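You operate a simulated robot arm through the tools that you are given. There is no shell and no other tool. Be economical: measure what you need, move in short steps, check, and stop when the job is done.

Carry out the task below with a simulated two-armed robot. There is one attempt and no reset: what you move stays moved.

JOB
On the sideboard top, fold the tea towel in half.

Only the result counts: the job must be done as asked and must still hold three seconds after the hand-in. Knocking over, shifting, dropping, spilling or breaking anything else fails it. Flat cloth is picked up by pressing the open fingertips on it (5 to 10 N) and closing them slowly along it; thin cloth reads only 2 to 8 mm in the jaws.

ROBOT AND FRAMES
Two 7-joint arms with two-finger parallel grippers on one trunk, on a base that drives. Base frame: it is fixed to the floor where the robot stands at the start and does not move with it; the origin is under the middle of the robot, x ahead of it, y to its left, z up. Readings come in m, degrees, newtons and seconds.
The left shoulder is at the start at [0.07, 0.163, 1.145], the right one opposite. Places, roughly: sideboard top [0.5, -0.6, 0.9]. Payload 3.43 kg a hand.
The tool frame of a hand sits at the grasp point between the pads (the TCP): z along the fingers, y along the line on which they close. The tips reach 0.034 m beyond it. The gripper opens to 0.128 m. The fingers are 0.024 m wide and 0.012 m thick; the gripper's body (0.048 by 0.13 m) begins 0.096 m behind the TCP.
Orientation is that of the tool frame in the base frame, as [roll, pitch, yaw] about the fixed x, y, z axes, in that order (R = Rz(yaw) Ry(pitch) Rx(roll)). With the fingers straight down and closing along the base's y, the tool's x points along the base's -x, its y along +y and its z along -z.

CONTROLS
- The arms move only by the tool step_arm. It takes "left_commands", "right_commands" or both (then of equal length, played together; a hand with none holds still); each is a list of rows, each a list of 7 numbers: the turn, a rotation vector about the base's x, y, z in units of 4 degrees (1.0 is 4 degrees), then the shift along the base's x, y, z in units of 50 mm (1.0 is 50 mm), then the opening, from 0 (shut) to 1 (fully open). In form: [[wx, wy, wz, dx, dy, dz, grip], ...]. A call has 1 to 12 rows; each row shifts and turns the commanded pose from where the row before left it. A call with a number of a shift or a turn outside -1 to 1 is refused whole. A row lasts 0.2 s, in which the tool goes at most 0.05 m and 8.6 degrees; a call with a longer step from one row to the next is refused whole, and so is a gripper value outside its range. Where a pose cannot be reached the arm comes as near as it can. A force on the tool above 40 N (or 10 N above the force at the start of the call, whichever is more), or a blocked arm, ends the call early, and 0.2 s more pass. The fingers move at their own pace (about 0.153 m/s each) and stop on an object; they squeeze with about 26 N. The grip force told is the motor's: it shows also when the fingers shut on nothing. Time passes only in rows, and 0.2 s behind the last, so rows that do not move let the fingers close. It gives the time, the measured TCP pose, the force on the tool (base axes), the opening and the grip force at its end, in the units of the frame above (readings bear some noise), with the torque about the TCP (base axes, N m) and any sound that the robot's microphone picked up.
- Cameras (640 x 400 px; columns grow to the right, rows downward): "scene" is now at [0.1293, -0.016, 1.3614]; the picture's right is [-0.23, -0.97, 0.00], its down [-0.66, 0.15, -0.73] and it looks along [0.71, -0.17, -0.68] (base axes); focal length 292 px, centre (320, 200). "left" rides on the left gripper at [0.076, 0.011, -0.16] in its tool frame; the picture's right is [-0.15, 0.99, 0.00], its down [-0.88, -0.13, -0.46] and it looks along [-0.45, -0.07, 0.89] (tool axes); focal length 234 px, centre (320, 200). "right" rides on the right gripper at [0.076, -0.011, -0.16] in its tool frame; the picture's right is [0.15, 0.99, 0.00], its down [-0.88, 0.13, -0.46] and it looks along [-0.45, 0.07, 0.89] (tool axes); focal length 234 px, centre (320, 200). There is no depth. A picture from a camera that has moved, and an enlarged one, comes with that camera's place and axes in the base frame and with its lens.
- grab_frame(camera): a new picture of that camera. No time passes.
- lift_body(by): slides the trunk up (or, below 0, down) by that many m; the arms and the scene camera ride with it, the base frame stays. It gives what a move gives, with no picture.
- base_move(legs): drives the robot by 1 to 6 legs, each [ahead, left, turn to the left] in m, m and degrees, along the robot's own axes; the way and the turn of a leg run together, so that a leg with both is an arc; at most 1.5 m and 180 degrees a leg. The arms and the cameras ride along, it lands a little off, and it stops where it bumps. It gives what a move gives.
- head_to(pan, tilt): turns the head with the scene camera to pan (to the left, within 86 degrees either way) and tilt (down, from -29 to 69), counted from straight ahead of the robot. It gives what a move gives.
- inspect(camera, box): a new picture of the part [left, top, right, bottom] of that camera's present view, enlarged. No time passes.
- job_done(): hands the job in; it is judged then, once.

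Work in short steps. Places have to be worked out from the pictures, the camera data and where the tool is seen: move nearer, look again, correct. Check each grasp and each placing, and mend what went wrong. You have 120 turns and 92 pictures in all, those below and enlarged ones among them. Open the grippers and draw the arms clear of the work before you hand the job in, unless the task says otherwise; then end with one line.

The tools are called after "Emit:" as a command line: name --argument value ..., lists and objects as JSON in quotes. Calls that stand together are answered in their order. step_arm: Moves the arms, as the interface text tells. Its arguments: {"type":"object","properties":{"left_commands":{"type":"array"},"right_commands":{"type":"array"}},"required":[]} The other tools are called the same way: lift_body (by) slides the trunk up or down; base_move (legs) drives the base; head_to (pan, tilt) turns the head that bears the scene camera; grab_frame (camera) takes a picture; inspect (camera, box) takes an enlarged picture of a part of a camera's view; job_done () hands the job in.

At the start:

```text
clock: 0.0
left_eef_pos: [0.7134, 0.1057, 1.0911]
left_orientation: [180.0, 0.1, -179.9]
left_wrist_force: [0.4, -0.4, 0.3]
left_moment: [0.01, 0.0, 0.0]
left_gripper_width: 0.128
left_finger_force: 0.1
right_eef_pos: [0.4362, -0.2843, 1.1301]
right_orientation: [180.0, 0.0, -180.0]
right_wrist_force: [0.3, 0.2, 0.6]
right_moment: [0.03, -0.02, -0.01]
right_gripper_width: 0.1281
right_finger_force: 0.0
trunk travel left (down, up): [-0.625, 0.315]
robot x, y, heading: [-0.0013, 0.001, 0.2]
head pan, tilt: [-13.1, 42.8]
```

scene: 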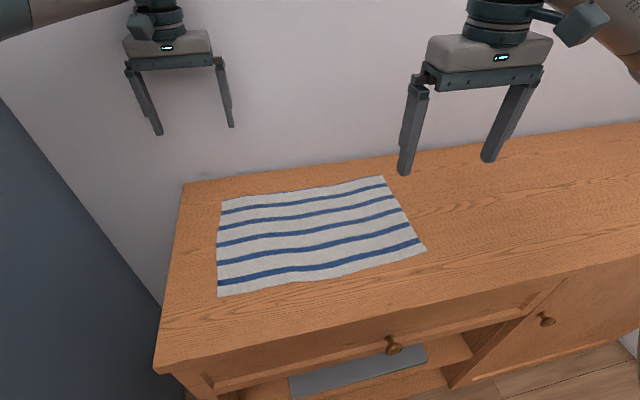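
right: 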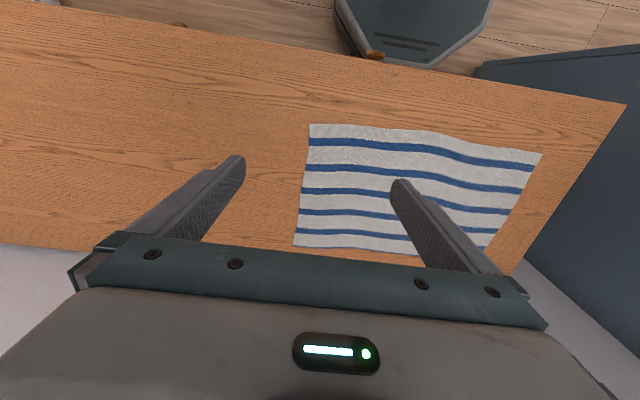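
left: 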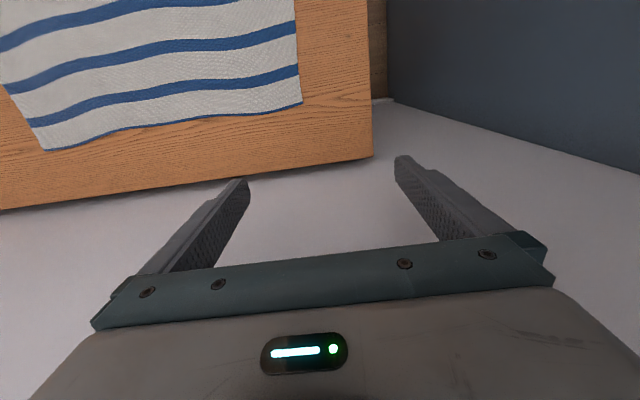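

The pictures from two cameras agree on a top at z≈0.90, with the towel spanning x 0.42–0.663 and y −0.304–0.09. I'll fold the far edge toward the robot with both hands, so first I back the base a little for room at the near end.

Emit:
base_move --legs '[[-0.12, 0, 0]]'

```text
clock: 1.2
left_eef_pos: [0.5946, 0.107, 1.0895]
left_orientation: [-179.9, 0.0, -179.9]
left_wrist_force: [-0.7, -0.2, 0.1]
left_moment: [0.04, -0.03, 0.04]
left_gripper_width: 0.1279
left_finger_force: 0.1
right_eef_pos: [0.3182, -0.2841, 1.1303]
right_orientation: [-179.9, -0.1, -180.0]
right_wrist_force: [0.0, -0.3, -0.1]
right_moment: [-0.01, 0.01, -0.03]
right_gripper_width: 0.1282
right_finger_force: 0.0
trunk travel left (down, up): [-0.625, 0.315]
robot x, y, heading: [-0.118, 0.001, 0.2]
head pan, tilt: [-13.1, 42.8]
```

I move both hands above the two far corners, with the jaws part closed.

Emit:
step_arm --left_commands '[[0, 0, 0, 0.1435, -0.105, -0.25, 0.3], [0, 0, 0, 0.1435, -0.105, -0.25, 0.3], [0, 0, 0, 0.1435, -0.105, -0.25, 0.3], [0, 0, 0, 0.1435, -0.105, -0.25, 0.3], [0, 0, 0, 0.1435, -0.105, -0.25, 0.3], [0, 0, 0, 0.1435, -0.105, -0.25, 0.3], [0, 0, 0, 0.1435, -0.105, -0.25, 0.3], [0, 0, 0, 0.1435, -0.105, -0.25, 0.3], [0, 0, 0, 0, 0, 0, 0.3]]' --right_commands '[[0, 0, 0, 0.8425, 0.01, -0.35, 0.3], [0, 0, 0, 0.8425, 0.01, -0.35, 0.3], [0, 0, 0, 0.8425, 0.01, -0.35, 0.3], [0, 0, 0, 0.8425, 0.01, -0.35, 0.3], [0, 0, 0, 0.8425, 0.01, -0.35, 0.3], [0, 0, 0, 0.8425, 0.01, -0.35, 0.3], [0, 0, 0, 0.8425, 0.01, -0.35, 0.3], [0, 0, 0, 0.8425, 0.01, -0.35, 0.3], [0, 0, 0, 0, 0, 0, 0.3]]'

Emit:
grab_frame --camera "left"

Emit:
grab_frame --camera "right"

Emit:
grab_frame --camera "scene"

```text
clock: 3.2
left_eef_pos: [0.6523, 0.0649, 0.9917]
left_orientation: [-180.0, -0.1, 179.9]
left_wrist_force: [1.8, -1.0, 0.0]
left_moment: [-0.02, 0.01, 0.0]
left_gripper_width: 0.0385
left_finger_force: 0.0
right_eef_pos: [0.6554, -0.2803, 0.9922]
right_orientation: [-179.9, 0.1, 180.0]
right_wrist_force: [-0.3, 0.2, 0.2]
right_moment: [0.02, -0.01, 0.03]
right_gripper_width: 0.0381
right_finger_force: 0.0
trunk travel left (down, up): [-0.625, 0.315]
robot x, y, heading: [-0.1182, 0.0038, -0.3]
head pan, tilt: [-13.1, 42.8]
```

```text
88 pictures are left
camera left: at [0.5756, 0.0759, 1.1501], right [0.15, 0.99, 0.0], down [0.88, -0.13, 0.46], along [0.45, -0.07, -0.89], focal length 234 px, centre (320, 200)
```

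left: 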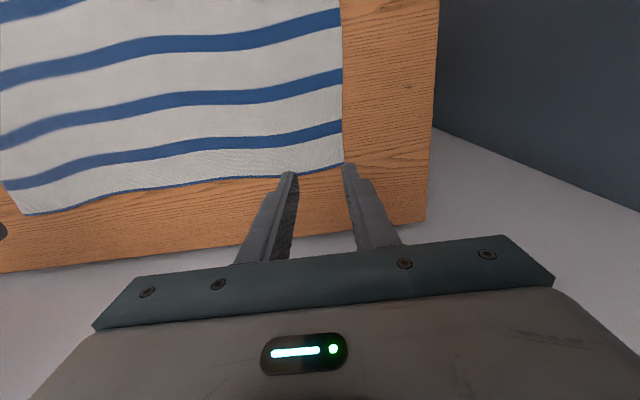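

```text
87 pictures are left
camera right: at [0.5792, -0.2907, 1.152], right [-0.15, 0.99, 0.0], down [0.88, 0.13, 0.46], along [0.45, 0.07, -0.89], focal length 234 px, centre (320, 200)
```

right: 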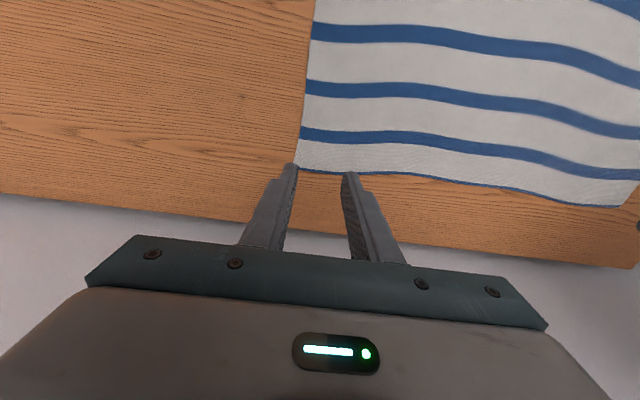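

```text
86 pictures are left
camera scene: at [0.0099, -0.0165, 1.3615], right [-0.23, -0.97, 0.0], down [-0.66, 0.15, -0.73], along [0.71, -0.17, -0.68], focal length 292 px, centre (320, 200)
```

scene: 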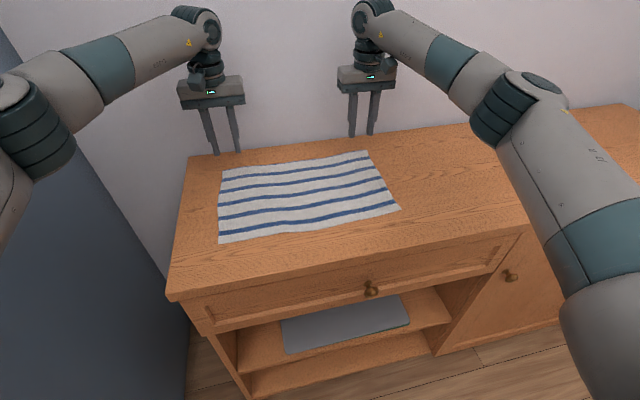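

The corners sit at about (0.658, 0.088) and (0.670, −0.303). I shift slightly inward and come down to about 10 mm above the cloth.

Emit:
step_arm --left_commands '[[0, 0, 0, -0.05, -0.1, -0.5, 0.3], [0, 0, 0, -0.05, -0.1, -0.44, 0.3], [0, 0, 0, 0, 0, 0, 0.3]]' --right_commands '[[0, 0, 0, 0, 0.12, -0.5, 0.3], [0, 0, 0, 0, 0.12, -0.45, 0.3], [0, 0, 0, 0, 0, 0, 0.3]]'

Emit:
inspect --camera "left" --box '[220, 100, 420, 225]'

Emit:
inspect --camera "right" --box '[220, 100, 420, 225]'

```text
clock: 4.0
left_eef_pos: [0.6467, 0.0549, 0.943]
left_orientation: [-180.0, 0.0, -179.9]
left_wrist_force: [0.3, 0.0, 0.7]
left_moment: [0.0, -0.02, 0.01]
left_gripper_width: 0.0381
left_finger_force: 0.1
right_eef_pos: [0.6557, -0.269, 0.9429]
right_orientation: [-180.0, 0.0, 179.9]
right_wrist_force: [0.6, -0.2, 0.0]
right_moment: [-0.01, 0.03, 0.01]
right_gripper_width: 0.0384
right_finger_force: 0.0
trunk travel left (down, up): [-0.625, 0.315]
robot x, y, heading: [-0.1158, 0.0007, 0.1]
head pan, tilt: [-13.1, 42.8]
```

```text
3.20 times, centred on (320, 162) of left
camera zoom: at [0.5705, 0.067, 1.1029], right [0.15, 0.99, 0.0], down [0.88, -0.13, 0.46], along [0.45, -0.07, -0.89], focal length 749 px, centre (320, 320)
```

zoom: 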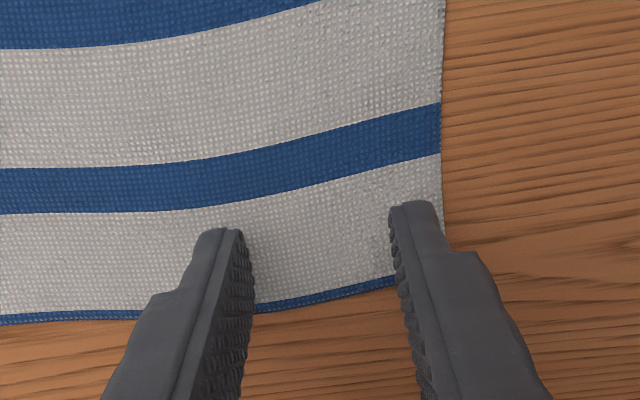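

```text
3.20 times, centred on (320, 162) of right
camera zoom: at [0.5791, -0.279, 1.1033], right [-0.15, 0.99, 0.0], down [0.88, 0.13, 0.46], along [0.45, 0.07, -0.89], focal length 749 px, centre (320, 320)
```

zoom: 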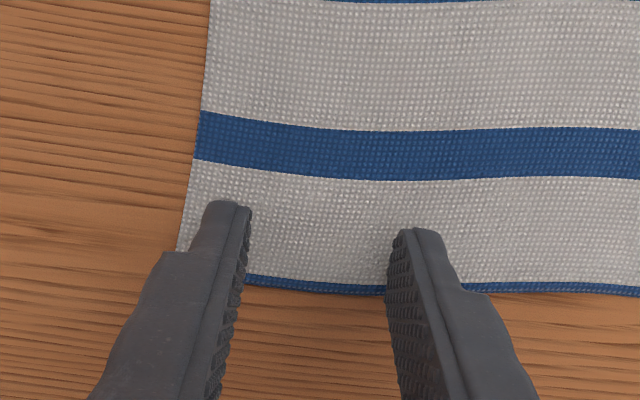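

Both fingertip pairs stand just inside the edge. I lower slowly to contact.

Emit:
step_arm --left_commands '[[0, 0, 0, 0, 0, -0.08, 0.3], [0, 0, 0, 0, 0, -0.08, 0.3], [0, 0, 0, 0, 0, 0, 0.3]]' --right_commands '[[0, 0, 0, 0, 0, -0.08, 0.3], [0, 0, 0, 0, 0, -0.08, 0.3], [0, 0, 0, 0, 0, 0, 0.3]]'

```text
clock: 4.8
left_eef_pos: [0.6477, 0.0543, 0.9356]
left_orientation: [180.0, 0.1, 180.0]
left_wrist_force: [0.3, -0.4, 0.2]
left_moment: [-0.02, -0.03, 0.03]
left_gripper_width: 0.0386
left_finger_force: 0.0
right_eef_pos: [0.655, -0.2664, 0.937]
right_orientation: [-180.0, 0.0, 180.0]
right_wrist_force: [0.5, 0.6, 3.3]
right_moment: [-0.04, -0.01, 0.0]
right_gripper_width: 0.0383
right_finger_force: 0.0
trunk travel left (down, up): [-0.625, 0.315]
robot x, y, heading: [-0.118, 0.0002, 0.1]
head pan, tilt: [-13.1, 42.8]
```

The right hand touches with 3 N and the left is just short of contact, so I lower further in small steps.

Emit:
step_arm --left_commands '[[0, 0, 0, 0, 0, -0.04, 0.3], [0, 0, 0, 0, 0, -0.02, 0.3], [0, 0, 0, 0, 0, 0, 0.3]]' --right_commands '[[0, 0, 0, 0, 0, -0.02, 0.3], [0, 0, 0, 0, 0, 0, 0.3], [0, 0, 0, 0, 0, 0, 0.3]]'

```text
clock: 5.6
left_eef_pos: [0.6465, 0.0543, 0.9354]
left_orientation: [180.0, 0.2, -180.0]
left_wrist_force: [4.3, -0.4, 14.9]
left_moment: [0.33, -0.15, -0.07]
left_gripper_width: 0.0384
left_finger_force: 0.1
right_eef_pos: [0.6552, -0.2671, 0.9355]
right_orientation: [179.9, 0.1, -179.9]
right_wrist_force: [2.3, -0.5, 6.4]
right_moment: [-0.06, -0.09, -0.01]
right_gripper_width: 0.0385
right_finger_force: 0.0
trunk travel left (down, up): [-0.625, 0.315]
robot x, y, heading: [-0.1176, 0.0016, 0.1]
head pan, tilt: [-13.1, 42.8]
```

The left is at 15 N, so I ease it up 1.5 mm and then close both slowly along the cloth.

Emit:
step_arm --left_commands '[[0, 0, 0, 0, 0, -0.0, 0.3], [0, 0, 0, 0, 0, 0.028, 0.3], [0, 0, 0, 0, 0, 0, 0.27], [0, 0, 0, 0, 0, 0, 0.24], [0, 0, 0, 0, 0, 0, 0.21], [0, 0, 0, 0, 0, 0, 0.18], [0, 0, 0, 0, 0, 0, 0.15], [0, 0, 0, 0, 0, 0, 0.12], [0, 0, 0, 0, 0, 0, 0.09], [0, 0, 0, 0, 0, 0, 0.06], [0, 0, 0, 0, 0, 0, 0.03], [0, 0, 0, 0, 0, 0, 0]]' --right_commands '[[0, 0, 0, 0, 0, -0.01, 0.3], [0, 0, 0, 0, 0, 0, 0.3], [0, 0, 0, 0, 0, 0, 0.27], [0, 0, 0, 0, 0, 0, 0.24], [0, 0, 0, 0, 0, 0, 0.21], [0, 0, 0, 0, 0, 0, 0.18], [0, 0, 0, 0, 0, 0, 0.15], [0, 0, 0, 0, 0, 0, 0.12], [0, 0, 0, 0, 0, 0, 0.09], [0, 0, 0, 0, 0, 0, 0.06], [0, 0, 0, 0, 0, 0, 0.03], [0, 0, 0, 0, 0, 0, 0]]'

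Emit:
grab_frame --camera "left"

Emit:
grab_frame --camera "right"

```text
clock: 8.2
left_eef_pos: [0.6452, 0.0537, 0.9355]
left_orientation: [179.9, 0.1, -179.9]
left_wrist_force: [-0.3, -4.1, 7.9]
left_moment: [-0.11, -0.03, -0.01]
left_gripper_width: 0.0023
left_finger_force: 26.0
right_eef_pos: [0.6535, -0.2679, 0.9359]
right_orientation: [179.9, 0.1, 180.0]
right_wrist_force: [-0.7, 6.1, 11.6]
right_moment: [0.17, -0.06, -0.05]
right_gripper_width: 0.0025
right_finger_force: 26.2
trunk travel left (down, up): [-0.625, 0.315]
robot x, y, heading: [-0.1185, -0.0003, -0.0]
head pan, tilt: [-13.1, 42.8]
```

```text
83 pictures are left
camera left: at [0.5689, 0.0671, 1.0944], right [0.15, 0.99, 0.0], down [0.88, -0.13, 0.46], along [0.45, -0.07, -0.89], focal length 234 px, centre (320, 200)
```

left: 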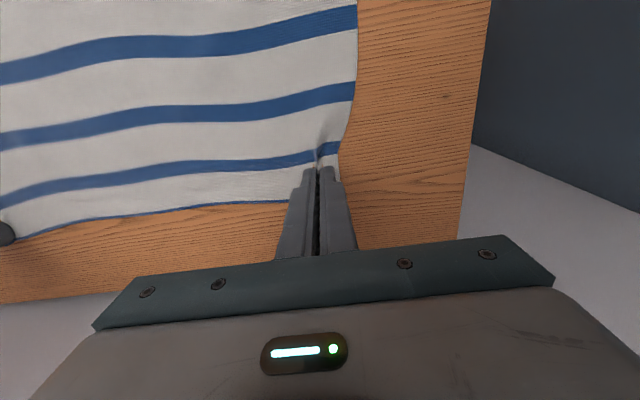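

```text
82 pictures are left
camera right: at [0.5771, -0.2789, 1.0959], right [-0.15, 0.99, 0.0], down [0.88, 0.13, 0.46], along [0.45, 0.07, -0.89], focal length 234 px, centre (320, 200)
```

right: 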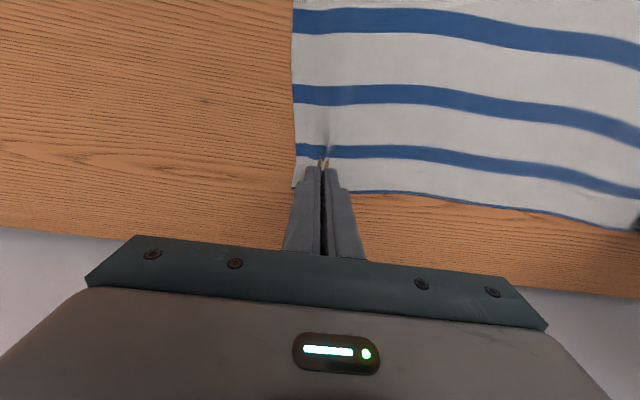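

Both jaws read about 2.4 mm with a gathered ridge visible. I test-lift 6 cm with a small shift toward the robot and look.

Emit:
step_arm --left_commands '[[0, 0, 0, 0, 0, 0.3, 0], [0, 0, 0, -0.1, 0, 0.3, 0], [0, 0, 0, -0.2, 0, 0.3, 0], [0, 0, 0, -0.2, 0, 0.3, 0], [0, 0, 0, 0, 0, 0, 0]]' --right_commands '[[0, 0, 0, 0, 0, 0.3, 0], [0, 0, 0, -0.1, 0, 0.3, 0], [0, 0, 0, -0.2, 0, 0.3, 0], [0, 0, 0, -0.2, 0, 0.3, 0], [0, 0, 0, 0, 0, 0, 0]]'

Emit:
grab_frame --camera "scene"

Emit:
grab_frame --camera "right"

```text
clock: 9.4
left_eef_pos: [0.6236, 0.0533, 0.9933]
left_orientation: [-180.0, -0.1, -179.9]
left_wrist_force: [-0.1, -6.9, -0.2]
left_moment: [-0.21, 0.01, 0.05]
left_gripper_width: 0.0024
left_finger_force: 26.0
right_eef_pos: [0.6305, -0.269, 0.9921]
right_orientation: [180.0, 0.0, 179.9]
right_wrist_force: [-0.3, 5.9, 0.0]
right_moment: [0.21, 0.01, -0.04]
right_gripper_width: 0.0023
right_finger_force: 25.9
trunk travel left (down, up): [-0.625, 0.315]
robot x, y, heading: [-0.1166, 0.0002, 0.2]
head pan, tilt: [-13.1, 42.8]
```

```text
81 pictures are left
camera scene: at [0.0119, -0.016, 1.3613], right [-0.23, -0.97, 0.0], down [-0.66, 0.15, -0.73], along [0.71, -0.17, -0.68], focal length 292 px, centre (320, 200)
```

scene: 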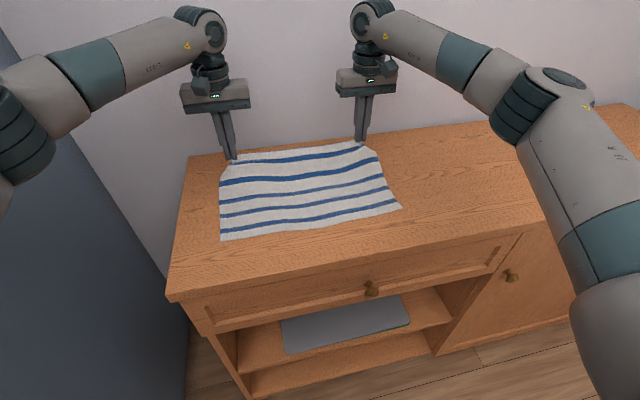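

```text
80 pictures are left
camera right: at [0.5543, -0.2794, 1.1536], right [-0.15, 0.99, 0.0], down [0.88, 0.13, 0.45], along [0.45, 0.07, -0.89], focal length 234 px, centre (320, 200)
```

right: 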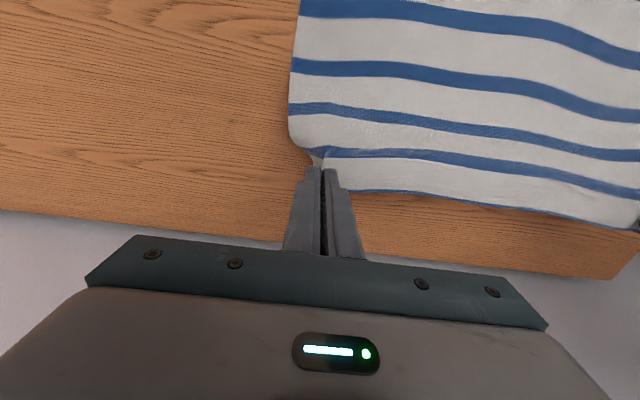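

Both corners are held, with the cloth slightly tight between the hands. I start the fold arc toward the robot, relaxing the hands a little inward and beginning to tilt them.

Emit:
step_arm --left_commands '[[0, 0, 0, -0.34, -0.04, 0.38, 0], [0, 0, 0, -0.4, -0.04, 0.24, 0], [0, 0, 0, -0.42, 0, 0.12, 0], [0, -1, 0, -0.468, 0, 0.038, 0], [0, -1, 0, -0.466, 0, -0.024, 0], [0, -1, 0, -0.428, 0, -0.088, 0], [0, 0, 0, 0, 0, 0, 0]]' --right_commands '[[0, 0, 0, -0.34, 0.04, 0.38, 0], [0, 0, 0, -0.4, 0.04, 0.24, 0], [0, 0, 0, -0.42, 0, 0.12, 0], [0, -1, 0, -0.468, 0, 0.038, 0], [0, -1, 0, -0.466, 0, -0.024, 0], [0, -1, 0, -0.428, 0, -0.088, 0], [0, 0, 0, 0, 0, 0, 0]]'

Emit:
grab_frame --camera "scene"

```text
clock: 11.0
left_eef_pos: [0.4971, 0.0509, 1.0276]
left_orientation: [-180.0, 12.0, -180.0]
left_wrist_force: [0.8, -0.7, -0.3]
left_moment: [0.0, 0.03, -0.01]
left_gripper_width: 0.0024
left_finger_force: 26.1
right_eef_pos: [0.5039, -0.2649, 1.0266]
right_orientation: [-180.0, 11.9, 180.0]
right_wrist_force: [-0.3, -0.6, -0.5]
right_moment: [-0.01, 0.05, -0.03]
right_gripper_width: 0.0019
right_finger_force: 26.4
trunk travel left (down, up): [-0.625, 0.315]
robot x, y, heading: [-0.1187, -0.0007, 0.0]
head pan, tilt: [-13.1, 42.8]
```

```text
79 pictures are left
camera scene: at [0.012, -0.0158, 1.3613], right [-0.23, -0.97, 0.0], down [-0.66, 0.15, -0.73], along [0.71, -0.17, -0.68], focal length 292 px, centre (320, 200)
```

scene: 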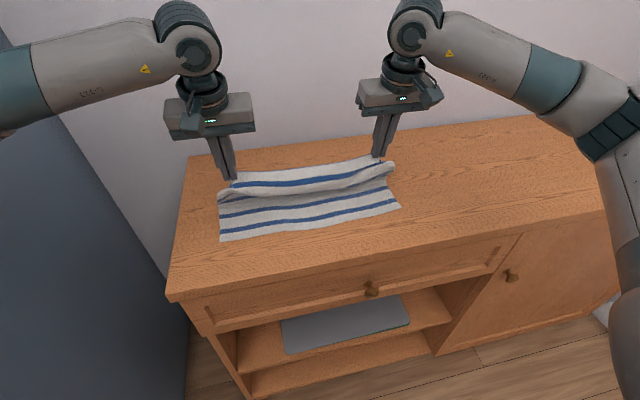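

The cloth is lifting cleanly and the near half has not moved. I complete the arc down to the near edge.

Emit:
step_arm --left_commands '[[0, -1, 0, -0.426, 0, -0.172, 0], [0, -1, 0, -0.384, 0, -0.236, 0], [0, -1, 0, -0.324, 0, -0.296, 0], [0, -1, 0, -0.264, 0, -0.322, 0], [0, -1, 0, -0.18, 0, -0.304, 0], [0, 0, 0, 0, 0, 0, 0]]' --right_commands '[[0, -1, 0, -0.426, 0, -0.172, 0], [0, -1, 0, -0.384, 0, -0.236, 0], [0, -1, 0, -0.324, 0, -0.296, 0], [0, -1, 0, -0.264, 0, -0.322, 0], [0, -1, 0, -0.18, 0, -0.304, 0], [0, 0, 0, 0, 0, 0, 0]]'

Emit:
grab_frame --camera "scene"

Emit:
grab_frame --camera "left"

Emit:
grab_frame --camera "right"

```text
clock: 12.4
left_eef_pos: [0.4156, 0.0509, 0.9619]
left_orientation: [180.0, 32.0, 180.0]
left_wrist_force: [0.4, -0.6, -0.5]
left_moment: [0.0, -0.03, -0.03]
left_gripper_width: 0.002
left_finger_force: 25.8
right_eef_pos: [0.4247, -0.266, 0.9607]
right_orientation: [179.8, 32.2, 179.9]
right_wrist_force: [-0.3, 0.0, 0.2]
right_moment: [0.02, 0.03, 0.01]
right_gripper_width: 0.002
right_finger_force: 26.1
trunk travel left (down, up): [-0.625, 0.315]
robot x, y, heading: [-0.1157, 0.0005, 0.2]
head pan, tilt: [-13.1, 42.8]
```

```text
78 pictures are left
camera scene: at [0.0091, -0.0187, 1.3615], right [-0.23, -0.97, 0.0], down [-0.66, 0.16, -0.73], along [0.72, -0.16, -0.68], focal length 292 px, centre (320, 200)
```

scene: 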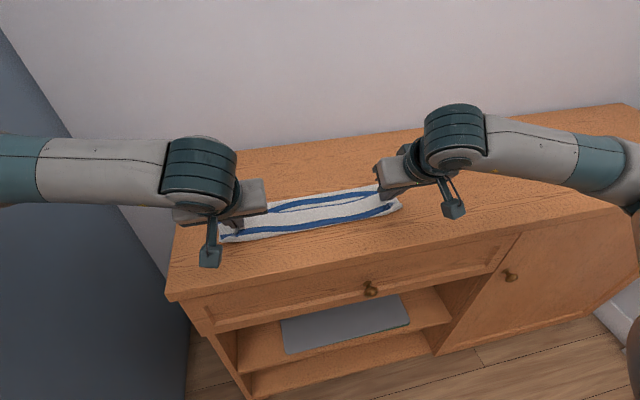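

```text
77 pictures are left
camera left: at [0.2667, 0.0617, 1.0562], right [0.12, 0.99, 0.08], down [0.5, -0.13, 0.85], along [0.85, -0.06, -0.51], focal length 234 px, centre (320, 200)
```

left: 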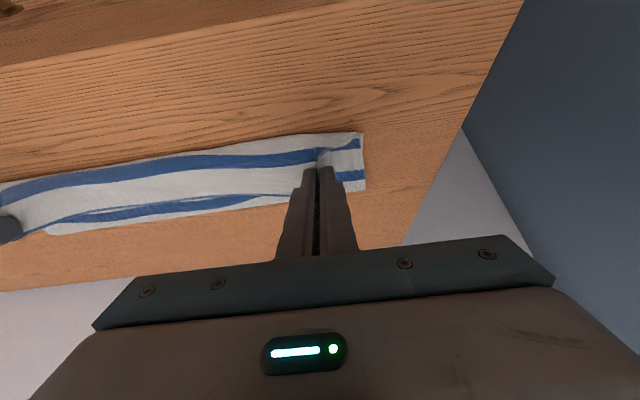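

```text
76 pictures are left
camera right: at [0.2743, -0.2778, 1.0566], right [-0.12, 0.99, -0.07], down [0.5, 0.13, 0.85], along [0.85, 0.07, -0.51], focal length 234 px, centre (320, 200)
```

right: 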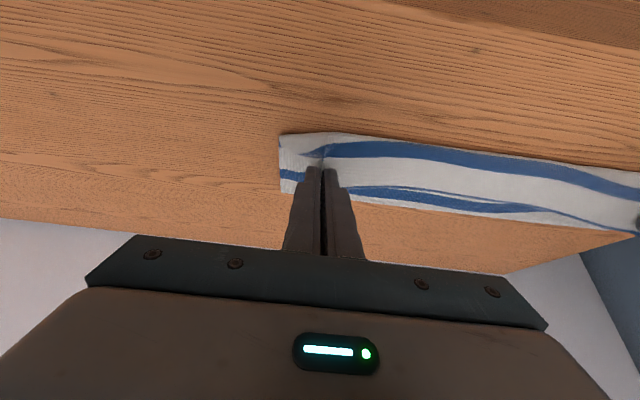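

The fold is nearly down; I zoom in to see where the upper layer's edge lies.

Emit:
inspect --camera "scene" --box '[190, 150, 430, 270]'

Emit:
inspect --camera "left" --box '[0, 100, 400, 260]'

```text
2.67 times, centred on (310, 210) of scene
camera zoom: at [0.0091, -0.0187, 1.3615], right [-0.23, -0.97, 0.0], down [-0.66, 0.16, -0.73], along [0.72, -0.16, -0.68], focal length 779 px, centre (347, 173)
```

zoom: 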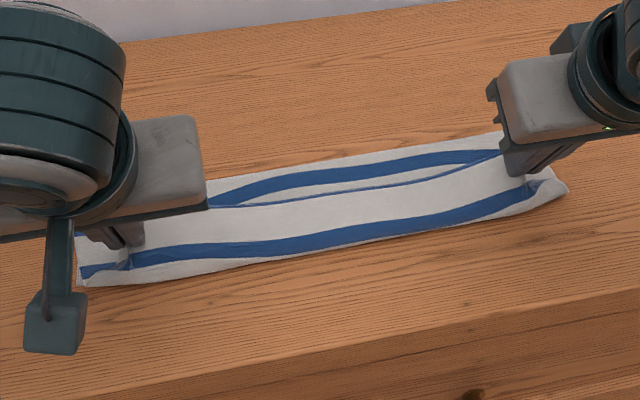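

```text
1.60 times, centred on (200, 180) of left
camera zoom: at [0.2667, 0.0617, 1.0562], right [0.12, 0.99, 0.08], down [0.5, -0.13, 0.85], along [0.85, -0.06, -0.51], focal length 375 px, centre (512, 232)
```

zoom: 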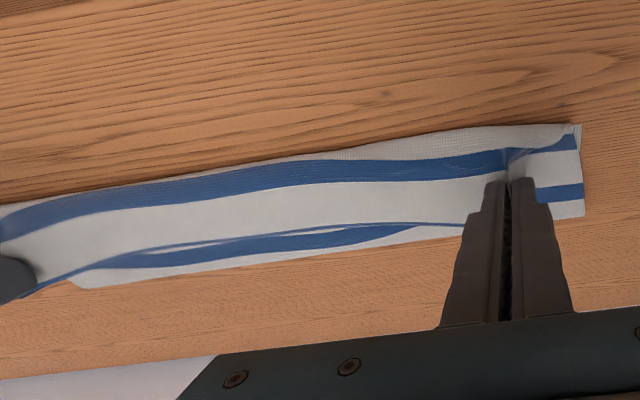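

The hem was carried over but, because the pinch kept its direction, a ~4 cm flap at the edge is curled back with the hem pointing away from me. I'll keep holding and tilt the hands further (to about 56°, then more), pulling slightly to the near side to unroll it.

Emit:
step_arm --left_commands '[[0, -1, 0, -0.044, 0, -0.023, 0], [0, -1, 0, -0.044, 0, -0.023, 0], [0, -1, 0, -0.044, 0, -0.023, 0], [0, -1, 0, -0.044, 0, -0.023, 0], [0, -1, 0, -0.044, 0, -0.023, 0], [0, -1, 0, -0.044, 0, -0.023, 0], [0, 0, 0, 0, 0, 0, 0]]' --right_commands '[[0, -1, 0, -0.044, 0, -0.023, 0], [0, -1, 0, -0.044, 0, -0.023, 0], [0, -1, 0, -0.044, 0, -0.023, 0], [0, -1, 0, -0.044, 0, -0.023, 0], [0, -1, 0, -0.044, 0, -0.023, 0], [0, -1, 0, -0.044, 0, -0.023, 0], [0, 0, 0, 0, 0, 0, 0]]'

Emit:
inspect --camera "scene" --box '[170, 150, 450, 290]'

Emit:
grab_frame --camera "left"

```text
clock: 14.0
left_eef_pos: [0.4042, 0.0516, 0.9539]
left_orientation: [-179.9, 56.0, -179.8]
left_wrist_force: [0.1, -4.6, -0.6]
left_moment: [-0.12, -0.03, -0.12]
left_gripper_width: 0.0023
left_finger_force: 26.1
right_eef_pos: [0.4521, -0.2668, 0.9495]
right_orientation: [-180.0, 56.0, -179.8]
right_wrist_force: [-1.4, 5.0, -0.4]
right_moment: [0.13, 0.01, 0.14]
right_gripper_width: 0.0023
right_finger_force: 26.3
right hand out of reach, approached as far as the arm can: row 3, 4, 5, 6
trunk travel left (down, up): [-0.625, 0.315]
robot x, y, heading: [-0.1203, -0.0002, 0.2]
head pan, tilt: [-13.1, 42.8]
```

```text
2.29 times, centred on (310, 220) of scene
camera zoom: at [0.0109, -0.0157, 1.3614], right [-0.23, -0.97, 0.0], down [-0.66, 0.15, -0.73], along [0.71, -0.17, -0.68], focal length 667 px, centre (343, 154)
```

zoom: 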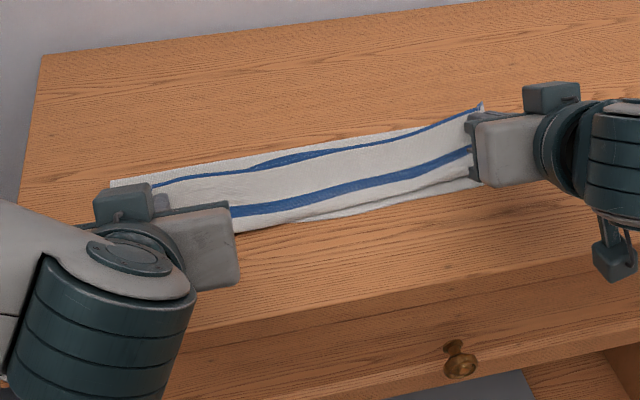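

```text
72 pictures are left
camera left: at [0.2289, 0.0632, 0.9797], right [0.08, 0.99, 0.12], down [0.11, -0.13, 0.98], along [0.99, -0.07, -0.12], focal length 234 px, centre (320, 200)
```

left: 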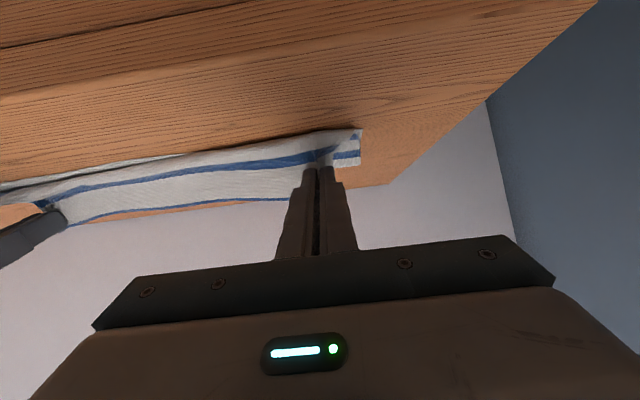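

The right arm is at its reach limit for this tilt, and the present pinch can't turn the hem over. I'll reverse the fold to lay the towel flat again, then regrip the hem with the jaws closing across the edge. First I undo the tilt.

Emit:
step_arm --left_commands '[[0, 1, 0, 0.044, 0, 0.023, 0], [0, 1, 0, 0.044, 0, 0.023, 0], [0, 1, 0, 0.044, 0, 0.023, 0], [0, 1, 0, 0.044, 0, 0.023, 0], [0, 1, 0, 0.044, 0, 0.023, 0], [0, 1, 0, 0.044, 0, 0.023, 0], [0, 0, 0, 0, 0, 0, 0]]' --right_commands '[[0, 1, 0, 0.044, 0, 0.023, 0], [0, 1, 0, 0.044, 0, 0.023, 0], [0, 1, 0, 0.044, 0, 0.023, 0], [0, 1, 0, 0.044, 0, 0.023, 0], [0, 1, 0, 0.044, 0, 0.023, 0], [0, 1, 0, 0.044, 0, 0.023, 0], [0, 0, 0, 0, 0, 0, 0]]'

```text
clock: 15.6
left_eef_pos: [0.419, 0.0489, 0.96]
left_orientation: [-179.9, 31.9, 179.9]
left_wrist_force: [0.7, -5.3, -0.9]
left_moment: [-0.15, -0.01, -0.07]
left_gripper_width: 0.0024
left_finger_force: 25.9
right_eef_pos: [0.4652, -0.2675, 0.9559]
right_orientation: [179.9, 31.8, 179.8]
right_wrist_force: [-0.9, 4.3, 0.2]
right_moment: [0.16, 0.0, 0.08]
right_gripper_width: 0.0021
right_finger_force: 26.0
trunk travel left (down, up): [-0.625, 0.315]
robot x, y, heading: [-0.1155, -0.0022, -0.2]
head pan, tilt: [-13.1, 42.8]
```

The right hand is 4 cm off its earlier place; I realign it and run the arc backwards.

Emit:
step_arm --left_commands '[[0, 0, 0, 0, 0, 0, 0], [0, 1, 0, 0.18, 0, 0.304, 0], [0, 1, 0, 0.264, 0, 0.322, 0], [0, 1, 0, 0.324, 0, 0.296, 0], [0, 1, 0, 0.384, 0, 0.236, 0], [0, 1, 0, 0.426, 0, 0.172, 0], [0, 1, 0, 0.428, 0, 0.088, 0], [0, 1, 0, 0.466, 0, 0.024, 0], [0, 1, 0, 0.468, 0, -0.038, 0], [0, 0, 0, 0.42, 0, -0.12, 0], [0, 0, 0, 0.4, 0, -0.24, 0], [0, 0, 0, 0.34, 0, -0.38, 0]]' --right_commands '[[0, 0, 0, -0.74, 0, 0.08, 0], [0, 1, 0, 0.18, 0, 0.304, 0], [0, 1, 0, 0.264, 0, 0.322, 0], [0, 1, 0, 0.324, 0, 0.296, 0], [0, 1, 0, 0.384, 0, 0.236, 0], [0, 1, 0, 0.426, 0, 0.172, 0], [0, 1, 0, 0.428, 0, 0.088, 0], [0, 1, 0, 0.466, 0, 0.024, 0], [0, 1, 0, 0.468, 0, -0.038, 0], [0, 0, 0, 0.42, 0, -0.12, 0], [0, 0, 0, 0.4, 0, -0.24, 0], [0, 0, 0, 0.34, 0, -0.38, 0]]'

Emit:
grab_frame --camera "scene"

```text
clock: 18.2
left_eef_pos: [0.6248, 0.0507, 0.9935]
left_orientation: [-180.0, 0.0, 180.0]
left_wrist_force: [0.5, -2.0, -0.3]
left_moment: [-0.07, -0.01, 0.02]
left_gripper_width: 0.0024
left_finger_force: 25.9
right_eef_pos: [0.6339, -0.2677, 0.9928]
right_orientation: [180.0, -0.2, -179.9]
right_wrist_force: [0.2, 1.8, 0.7]
right_moment: [0.02, -0.02, 0.0]
right_gripper_width: 0.0023
right_finger_force: 26.2
trunk travel left (down, up): [-0.625, 0.315]
robot x, y, heading: [-0.1223, 0.0007, -0.0]
head pan, tilt: [-13.1, 42.8]
```

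```text
71 pictures are left
camera scene: at [0.0127, -0.0162, 1.3612], right [-0.23, -0.97, 0.0], down [-0.66, 0.15, -0.73], along [0.71, -0.17, -0.68], focal length 292 px, centre (320, 200)
```

scene: 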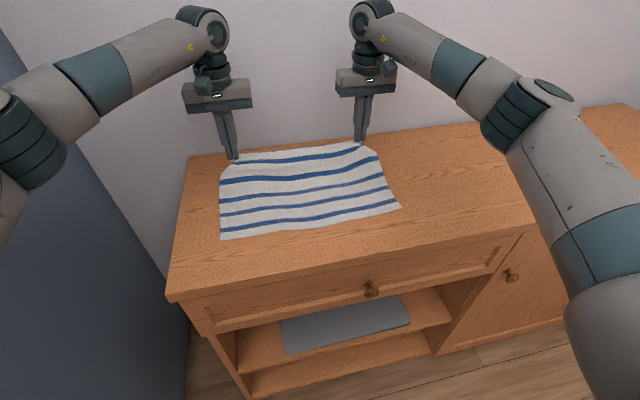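

The reversal worked and the near half has not moved. I lay the hem down and release.

Emit:
step_arm --left_commands '[[0, 0, 0, 0.2, 0, -0.3, 0], [0, 0, 0, 0.2, 0, -0.3, 0], [0, 0, 0, 0.12, 0, -0.3, 0], [0, 0, 0, 0, 0, -0.2, 0], [0, 0, 0, 0, 0, 0, 0.1], [0, 0, 0, 0, 0, 0, 0.2], [0, 0, 0, 0, 0, 0, 0.3], [0, 0, 0, 0, 0, 0.5, 0.3], [0, 0, 0, 0, 0, 0.7, 0.4]]' --right_commands '[[0, 0, 0, 0.2, 0, -0.3, 0], [0, 0, 0, 0.2, 0, -0.3, 0], [0, 0, 0, 0.12, 0, -0.3, 0], [0, 0, 0, 0, 0, -0.2, 0], [0, 0, 0, 0, 0, 0, 0.1], [0, 0, 0, 0, 0, 0, 0.2], [0, 0, 0, 0, 0, 0, 0.3], [0, 0, 0, 0, 0, 0.5, 0.3], [0, 0, 0, 0, 0, 0.7, 0.4]]'

Emit:
grab_frame --camera "left"

Emit:
grab_frame --camera "right"

```text
clock: 20.2
left_eef_pos: [0.6474, 0.0525, 1.0006]
left_orientation: [179.9, 0.2, 179.9]
left_wrist_force: [-1.0, -0.1, -1.1]
left_moment: [-0.03, 0.0, 0.0]
left_gripper_width: 0.0508
left_finger_force: 0.0
right_eef_pos: [0.6577, -0.2672, 1.0004]
right_orientation: [179.9, 0.0, -179.9]
right_wrist_force: [0.3, -0.7, -0.2]
right_moment: [0.02, -0.04, 0.0]
right_gripper_width: 0.0516
right_finger_force: 0.1
trunk travel left (down, up): [-0.625, 0.315]
robot x, y, heading: [-0.119, -0.0028, 0.0]
head pan, tilt: [-13.1, 42.8]
```

```text
70 pictures are left
camera left: at [0.5703, 0.0634, 1.1587], right [0.15, 0.99, 0.0], down [0.88, -0.13, 0.46], along [0.45, -0.07, -0.89], focal length 234 px, centre (320, 200)
```

left: 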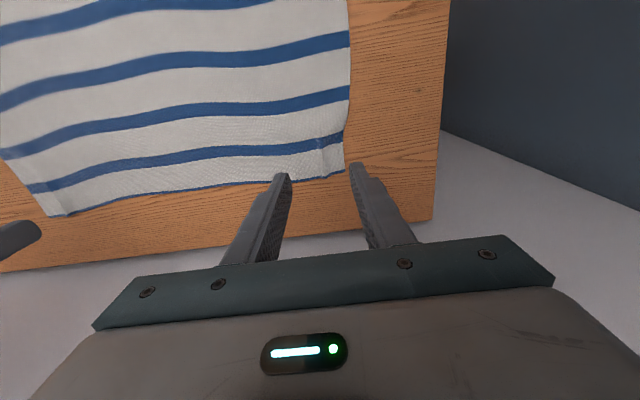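

```text
69 pictures are left
camera right: at [0.5811, -0.2786, 1.1601], right [-0.15, 0.99, 0.0], down [0.88, 0.13, 0.46], along [0.45, 0.07, -0.89], focal length 234 px, centre (320, 200)
```

right: 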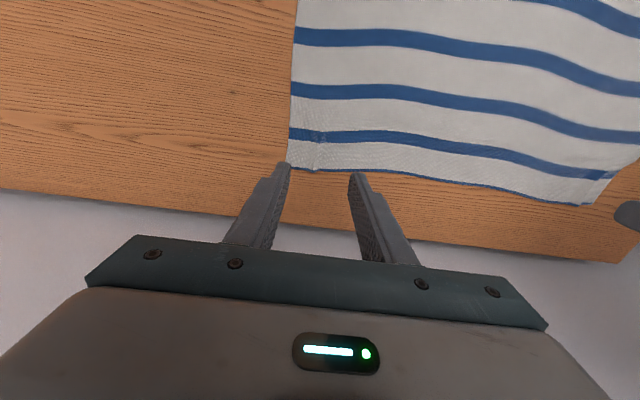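

The towel is flat again. I turn both grippers 90° so they close across the hem.

Emit:
step_arm --left_commands '[[0, 0, -0.9375, 0, 0, 0, 0.3], [0, 0, -0.9375, 0, 0, 0, 0.3], [0, 0, -0.9375, 0, 0, 0, 0.3], [0, 0, -0.9375, 0, 0, 0, 0.3], [0, 0, -0.9375, 0, 0, 0, 0.3], [0, 0, -0.9375, 0, 0, 0, 0.3], [0, 0, -0.9375, 0, 0, 0, 0.3], [0, 0, -0.9375, 0, 0, 0, 0.3], [0, 0, -0.9375, 0, 0, 0, 0.3], [0, 0, -0.9375, 0, 0, 0, 0.3], [0, 0, -0.9375, 0, 0, 0, 0.3], [0, 0, -0.9375, 0, 0, 0, 0.3]]' --right_commands '[[0, 0, 0.9375, 0, 0, 0, 0.3], [0, 0, 0.9375, 0, 0, 0, 0.3], [0, 0, 0.9375, 0, 0, 0, 0.3], [0, 0, 0.9375, 0, 0, 0, 0.3], [0, 0, 0.9375, 0, 0, 0, 0.3], [0, 0, 0.9375, 0, 0, 0, 0.3], [0, 0, 0.9375, 0, 0, 0, 0.3], [0, 0, 0.9375, 0, 0, 0, 0.3], [0, 0, 0.9375, 0, 0, 0, 0.3], [0, 0, 0.9375, 0, 0, 0, 0.3], [0, 0, 0.9375, 0, 0, 0, 0.3], [0, 0, 0.9375, 0, 0, 0, 0.3]]'

Emit:
step_arm --left_commands '[[0, 0, -0.9375, 0, 0, 0, 0.3], [0, 0, -0.9375, 0, 0, 0, 0.3], [0, 0, -0.9375, 0, 0, 0, 0.3], [0, 0, -0.9375, 0, 0, 0, 0.3], [0, 0, -0.9375, 0, 0, 0, 0.3], [0, 0, -0.9375, 0, 0, 0, 0.3], [0, 0, -0.9375, 0, 0, 0, 0.3], [0, 0, -0.9375, 0, 0, 0, 0.3], [0, 0, -0.9375, 0, 0, 0, 0.3], [0, 0, -0.9375, 0, 0, 0, 0.3], [0, 0, -0.9375, 0, 0, 0, 0.3], [0, 0, -0.9375, 0, 0, 0, 0.3]]' --right_commands '[[0, 0, 0.9375, 0, 0, 0, 0.3], [0, 0, 0.9375, 0, 0, 0, 0.3], [0, 0, 0.9375, 0, 0, 0, 0.3], [0, 0, 0.9375, 0, 0, 0, 0.3], [0, 0, 0.9375, 0, 0, 0, 0.3], [0, 0, 0.9375, 0, 0, 0, 0.3], [0, 0, 0.9375, 0, 0, 0, 0.3], [0, 0, 0.9375, 0, 0, 0, 0.3], [0, 0, 0.9375, 0, 0, 0, 0.3], [0, 0, 0.9375, 0, 0, 0, 0.3], [0, 0, 0.9375, 0, 0, 0, 0.3], [0, 0, 0.9375, 0, 0, 0, 0.3]]'

Emit:
grab_frame --camera "scene"

Emit:
grab_frame --camera "left"

Emit:
grab_frame --camera "right"

```text
clock: 22.8
left_eef_pos: [0.6491, 0.0514, 0.999]
left_orientation: [179.9, 0.1, 146.2]
left_wrist_force: [-0.6, 0.2, -0.2]
left_moment: [0.0, 0.0, -0.01]
left_gripper_width: 0.0382
left_finger_force: 0.1
left hand out of reach, approached as far as the arm can: row 10, 11, 12
right_eef_pos: [0.6593, -0.2692, 0.9977]
right_orientation: [-179.9, 0.1, -161.2]
right_wrist_force: [-0.7, 0.3, 0.3]
right_moment: [0.03, 0.01, 0.0]
right_gripper_width: 0.0386
right_finger_force: 0.0
right hand out of reach, approached as far as the arm can: row 6, 7, 8, 9, 10, 11, 12
trunk travel left (down, up): [-0.625, 0.315]
robot x, y, heading: [-0.1123, -0.0031, -0.1]
head pan, tilt: [-13.1, 42.8]
```

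```text
clock: 25.4
left_eef_pos: [0.6494, 0.0519, 0.9984]
left_orientation: [-180.0, 0.0, 146.3]
left_wrist_force: [-0.7, 0.7, 0.2]
left_moment: [0.02, -0.03, -0.02]
left_gripper_width: 0.0384
left_finger_force: 0.1
left hand out of reach, approached as far as the arm can: row 1, 2, 3, 4, 5, 6, 7, 8, 9, 10, 11, 12
right_eef_pos: [0.6583, -0.2678, 0.9988]
right_orientation: [179.9, 0.1, -161.2]
right_wrist_force: [0.2, 0.3, 0.5]
right_moment: [0.02, 0.0, -0.01]
right_gripper_width: 0.0385
right_finger_force: 0.1
right hand out of reach, approached as far as the arm can: row 1, 2, 3, 4, 5, 6, 7, 8, 9, 10, 11, 12
trunk travel left (down, up): [-0.625, 0.315]
robot x, y, heading: [-0.1176, 0.0001, 0.2]
head pan, tilt: [-13.1, 42.8]
```

```text
68 pictures are left
camera scene: at [0.0111, -0.016, 1.3614], right [-0.23, -0.97, 0.0], down [-0.66, 0.15, -0.73], along [0.71, -0.17, -0.68], focal length 292 px, centre (320, 200)
```

scene: 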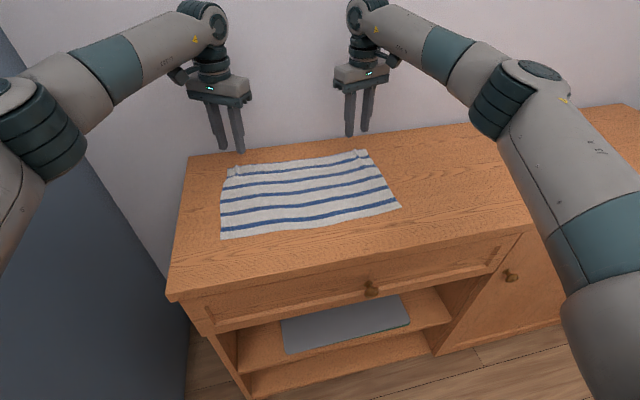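

```text
67 pictures are left
camera left: at [0.5914, 0.1034, 1.1576], right [0.67, 0.74, 0.0], down [0.66, -0.6, 0.46], along [0.34, -0.31, -0.89], focal length 234 px, centre (320, 200)
```

left: 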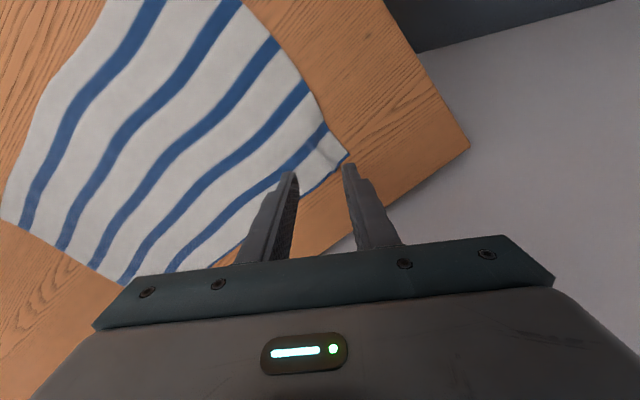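

```text
66 pictures are left
camera right: at [0.5903, -0.3031, 1.1582], right [-0.46, 0.89, 0.0], down [0.79, 0.41, 0.46], along [0.4, 0.21, -0.89], focal length 234 px, centre (320, 200)
```

right: 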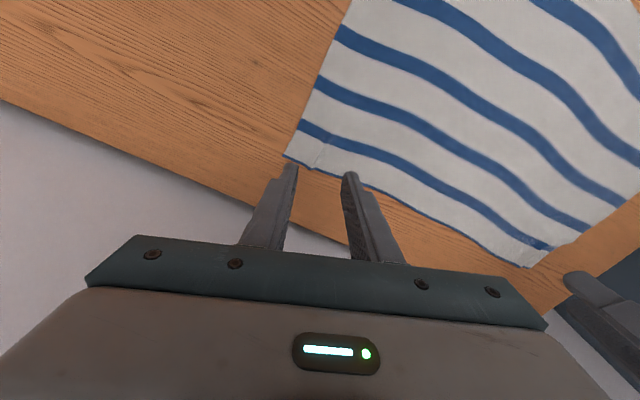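

Outward turning hits the wrist limits, so I try turning the other way (cameras inward).

Emit:
step_arm --left_commands '[[0, 0, 1, 0, 0, 0, 0.3], [0, 0, 1, 0, 0, 0, 0.3], [0, 0, 1, 0, 0, 0, 0.3], [0, 0, 1, 0, 0, 0, 0.3], [0, 0, 1, 0, 0, 0, 0.3], [0, 0, 1, 0, 0, 0, 0.3], [0, 0, 1, 0, 0, 0, 0.3], [0, 0, 1, 0, 0, 0, 0.3], [0, 0, 1, 0, 0, 0, 0.3], [0, 0, 1, 0, 0, 0, 0.3], [0, 0, 1, 0, 0, 0, 0.3], [0, 0, 1, 0, 0, 0, 0.3]]' --right_commands '[[0, 0, -1, 0, 0, 0, 0.3], [0, 0, -1, 0, 0, 0, 0.3], [0, 0, -1, 0, 0, 0, 0.3], [0, 0, -1, 0, 0, 0, 0.3], [0, 0, -1, 0, 0, 0, 0.3], [0, 0, -1, 0, 0, 0, 0.3], [0, 0, -1, 0, 0, 0, 0.3], [0, 0, -1, 0, 0, 0, 0.3], [0, 0, -1, 0, 0, 0, 0.3], [0, 0, -1, 0, 0, 0, 0.3], [0, 0, -1, 0, 0, 0, 0.3], [0, 0, -1, 0, 0, 0, 0.3]]'

Emit:
step_arm --left_commands '[[0, 0, 1, 0, 0, 0, 0.3], [0, 0, 1, 0, 0, 0, 0.3], [0, 0, 1, 0, 0, 0, 0.3], [0, 0, 1, 0, 0, 0, 0.3], [0, 0, 1, 0, 0, 0, 0.3], [0, 0, 1, 0, 0, 0, 0.3], [0, 0, 1, 0, 0, 0, 0.3], [0, 0, 1, 0, 0, 0, 0.3], [0, 0, 1, 0, 0, 0, 0.3], [0, 0, 1, 0, 0, 0, 0.3], [0, 0, 1, 0, 0, 0, 0.3], [0, 0, 1, 0, 0, 0, 0.3]]' --right_commands '[[0, 0, -1, 0, 0, 0, 0.3], [0, 0, -1, 0, 0, 0, 0.3], [0, 0, -1, 0, 0, 0, 0.3], [0, 0, -1, 0, 0, 0, 0.3], [0, 0, -1, 0, 0, 0, 0.3], [0, 0, -1, 0, 0, 0, 0.3], [0, 0, -1, 0, 0, 0, 0.3], [0, 0, -1, 0, 0, 0, 0.3], [0, 0, -1, 0, 0, 0, 0.3], [0, 0, -1, 0, 0, 0, 0.3], [0, 0, -1, 0, 0, 0, 0.3], [0, 0, -1, 0, 0, 0, 0.3]]'

```text
clock: 28.0
left_eef_pos: [0.6489, 0.0516, 0.9989]
left_orientation: [180.0, 0.1, -165.7]
left_wrist_force: [0.4, 0.7, -0.1]
left_moment: [0.01, 0.02, 0.0]
left_gripper_width: 0.0385
left_finger_force: 0.1
right_eef_pos: [0.6591, -0.2683, 0.9991]
right_orientation: [180.0, 0.0, 150.6]
right_wrist_force: [-0.1, 0.1, 1.1]
right_moment: [-0.02, -0.03, 0.01]
right_gripper_width: 0.0383
right_finger_force: 0.1
trunk travel left (down, up): [-0.625, 0.315]
robot x, y, heading: [-0.1175, 0.0014, -0.1]
head pan, tilt: [-13.1, 42.8]
```

```text
clock: 30.6
left_eef_pos: [0.6497, 0.0512, 0.9978]
left_orientation: [180.0, -0.1, -117.7]
left_wrist_force: [-0.5, 0.6, 0.4]
left_moment: [-0.02, 0.0, 0.0]
left_gripper_width: 0.0383
left_finger_force: 0.1
right_eef_pos: [0.6587, -0.268, 0.9972]
right_orientation: [180.0, 0.0, 102.7]
right_wrist_force: [-0.3, -0.4, -0.2]
right_moment: [-0.01, 0.0, 0.02]
right_gripper_width: 0.0382
right_finger_force: 0.1
trunk travel left (down, up): [-0.625, 0.315]
robot x, y, heading: [-0.1181, 0.0002, 0.2]
head pan, tilt: [-13.1, 42.8]
```

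This direction works; I finish the turn to exactly 90° and look.

Emit:
step_arm --left_commands '[[0, 0, 0.99, 0, 0, 0, 0.3], [0, 0, 0.99, 0, 0, 0, 0.3], [0, 0, 0.99, 0, 0, 0, 0.3], [0, 0, 0.99, 0, 0, 0, 0.3], [0, 0, 0.99, 0, 0, 0, 0.3], [0, 0, 0.99, 0, 0, 0, 0.3], [0, 0, 0.99, 0, 0, 0, 0.3], [0, 0, 0, 0, 0, 0, 0.3]]' --right_commands '[[0, 0, -0.8, 0, 0, 0, 0.3], [0, 0, -0.8, 0, 0, 0, 0.3], [0, 0, -0.8, 0, 0, 0, 0.3], [0, 0, -0.8, 0, 0, 0, 0.3], [0, 0, 0, 0, 0, 0, 0.3], [0, 0, 0, 0, 0, 0, 0.3], [0, 0, 0, 0, 0, 0, 0.3], [0, 0, 0, 0, 0, 0, 0.3]]'

Emit:
grab_frame --camera "left"

Emit:
grab_frame --camera "right"

```text
clock: 32.4
left_eef_pos: [0.6488, 0.0512, 0.9991]
left_orientation: [180.0, 0.0, -90.0]
left_wrist_force: [0.0, 0.2, 0.3]
left_moment: [-0.01, -0.01, -0.04]
left_gripper_width: 0.0387
left_finger_force: 0.1
right_eef_pos: [0.6592, -0.2678, 0.998]
right_orientation: [180.0, -0.1, 90.0]
right_wrist_force: [0.1, 0.0, -0.5]
right_moment: [0.0, -0.01, -0.06]
right_gripper_width: 0.0386
right_finger_force: 0.0
trunk travel left (down, up): [-0.625, 0.315]
robot x, y, heading: [-0.115, -0.0002, -0.0]
head pan, tilt: [-13.1, 42.8]
```

```text
65 pictures are left
camera left: at [0.637, -0.0239, 1.1579], right [-0.99, 0.15, 0.0], down [0.13, 0.88, 0.46], along [0.07, 0.45, -0.89], focal length 234 px, centre (320, 200)
```

left: 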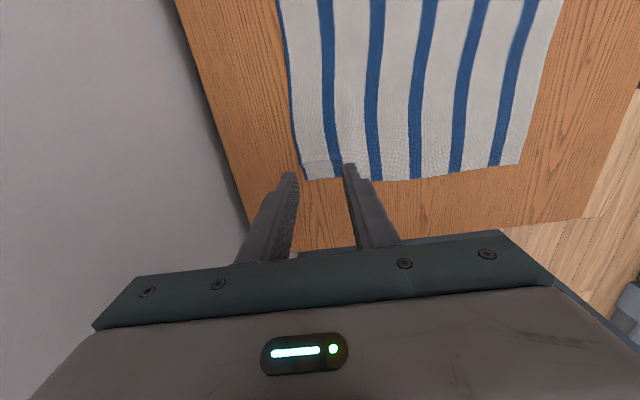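

```text
64 pictures are left
camera right: at [0.6476, -0.1923, 1.1581], right [0.99, 0.15, 0.0], down [0.13, -0.88, 0.46], along [0.07, -0.45, -0.89], focal length 234 px, centre (320, 200)
```

right: 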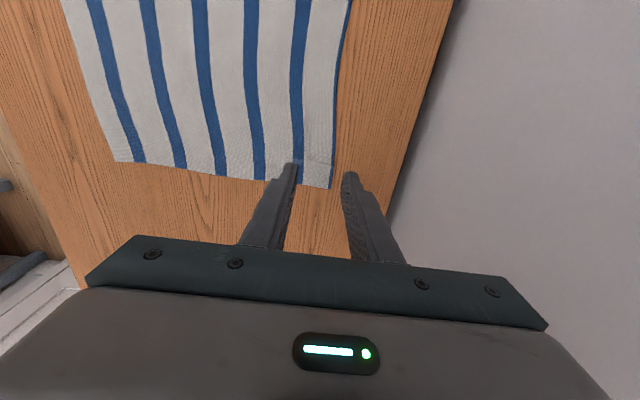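

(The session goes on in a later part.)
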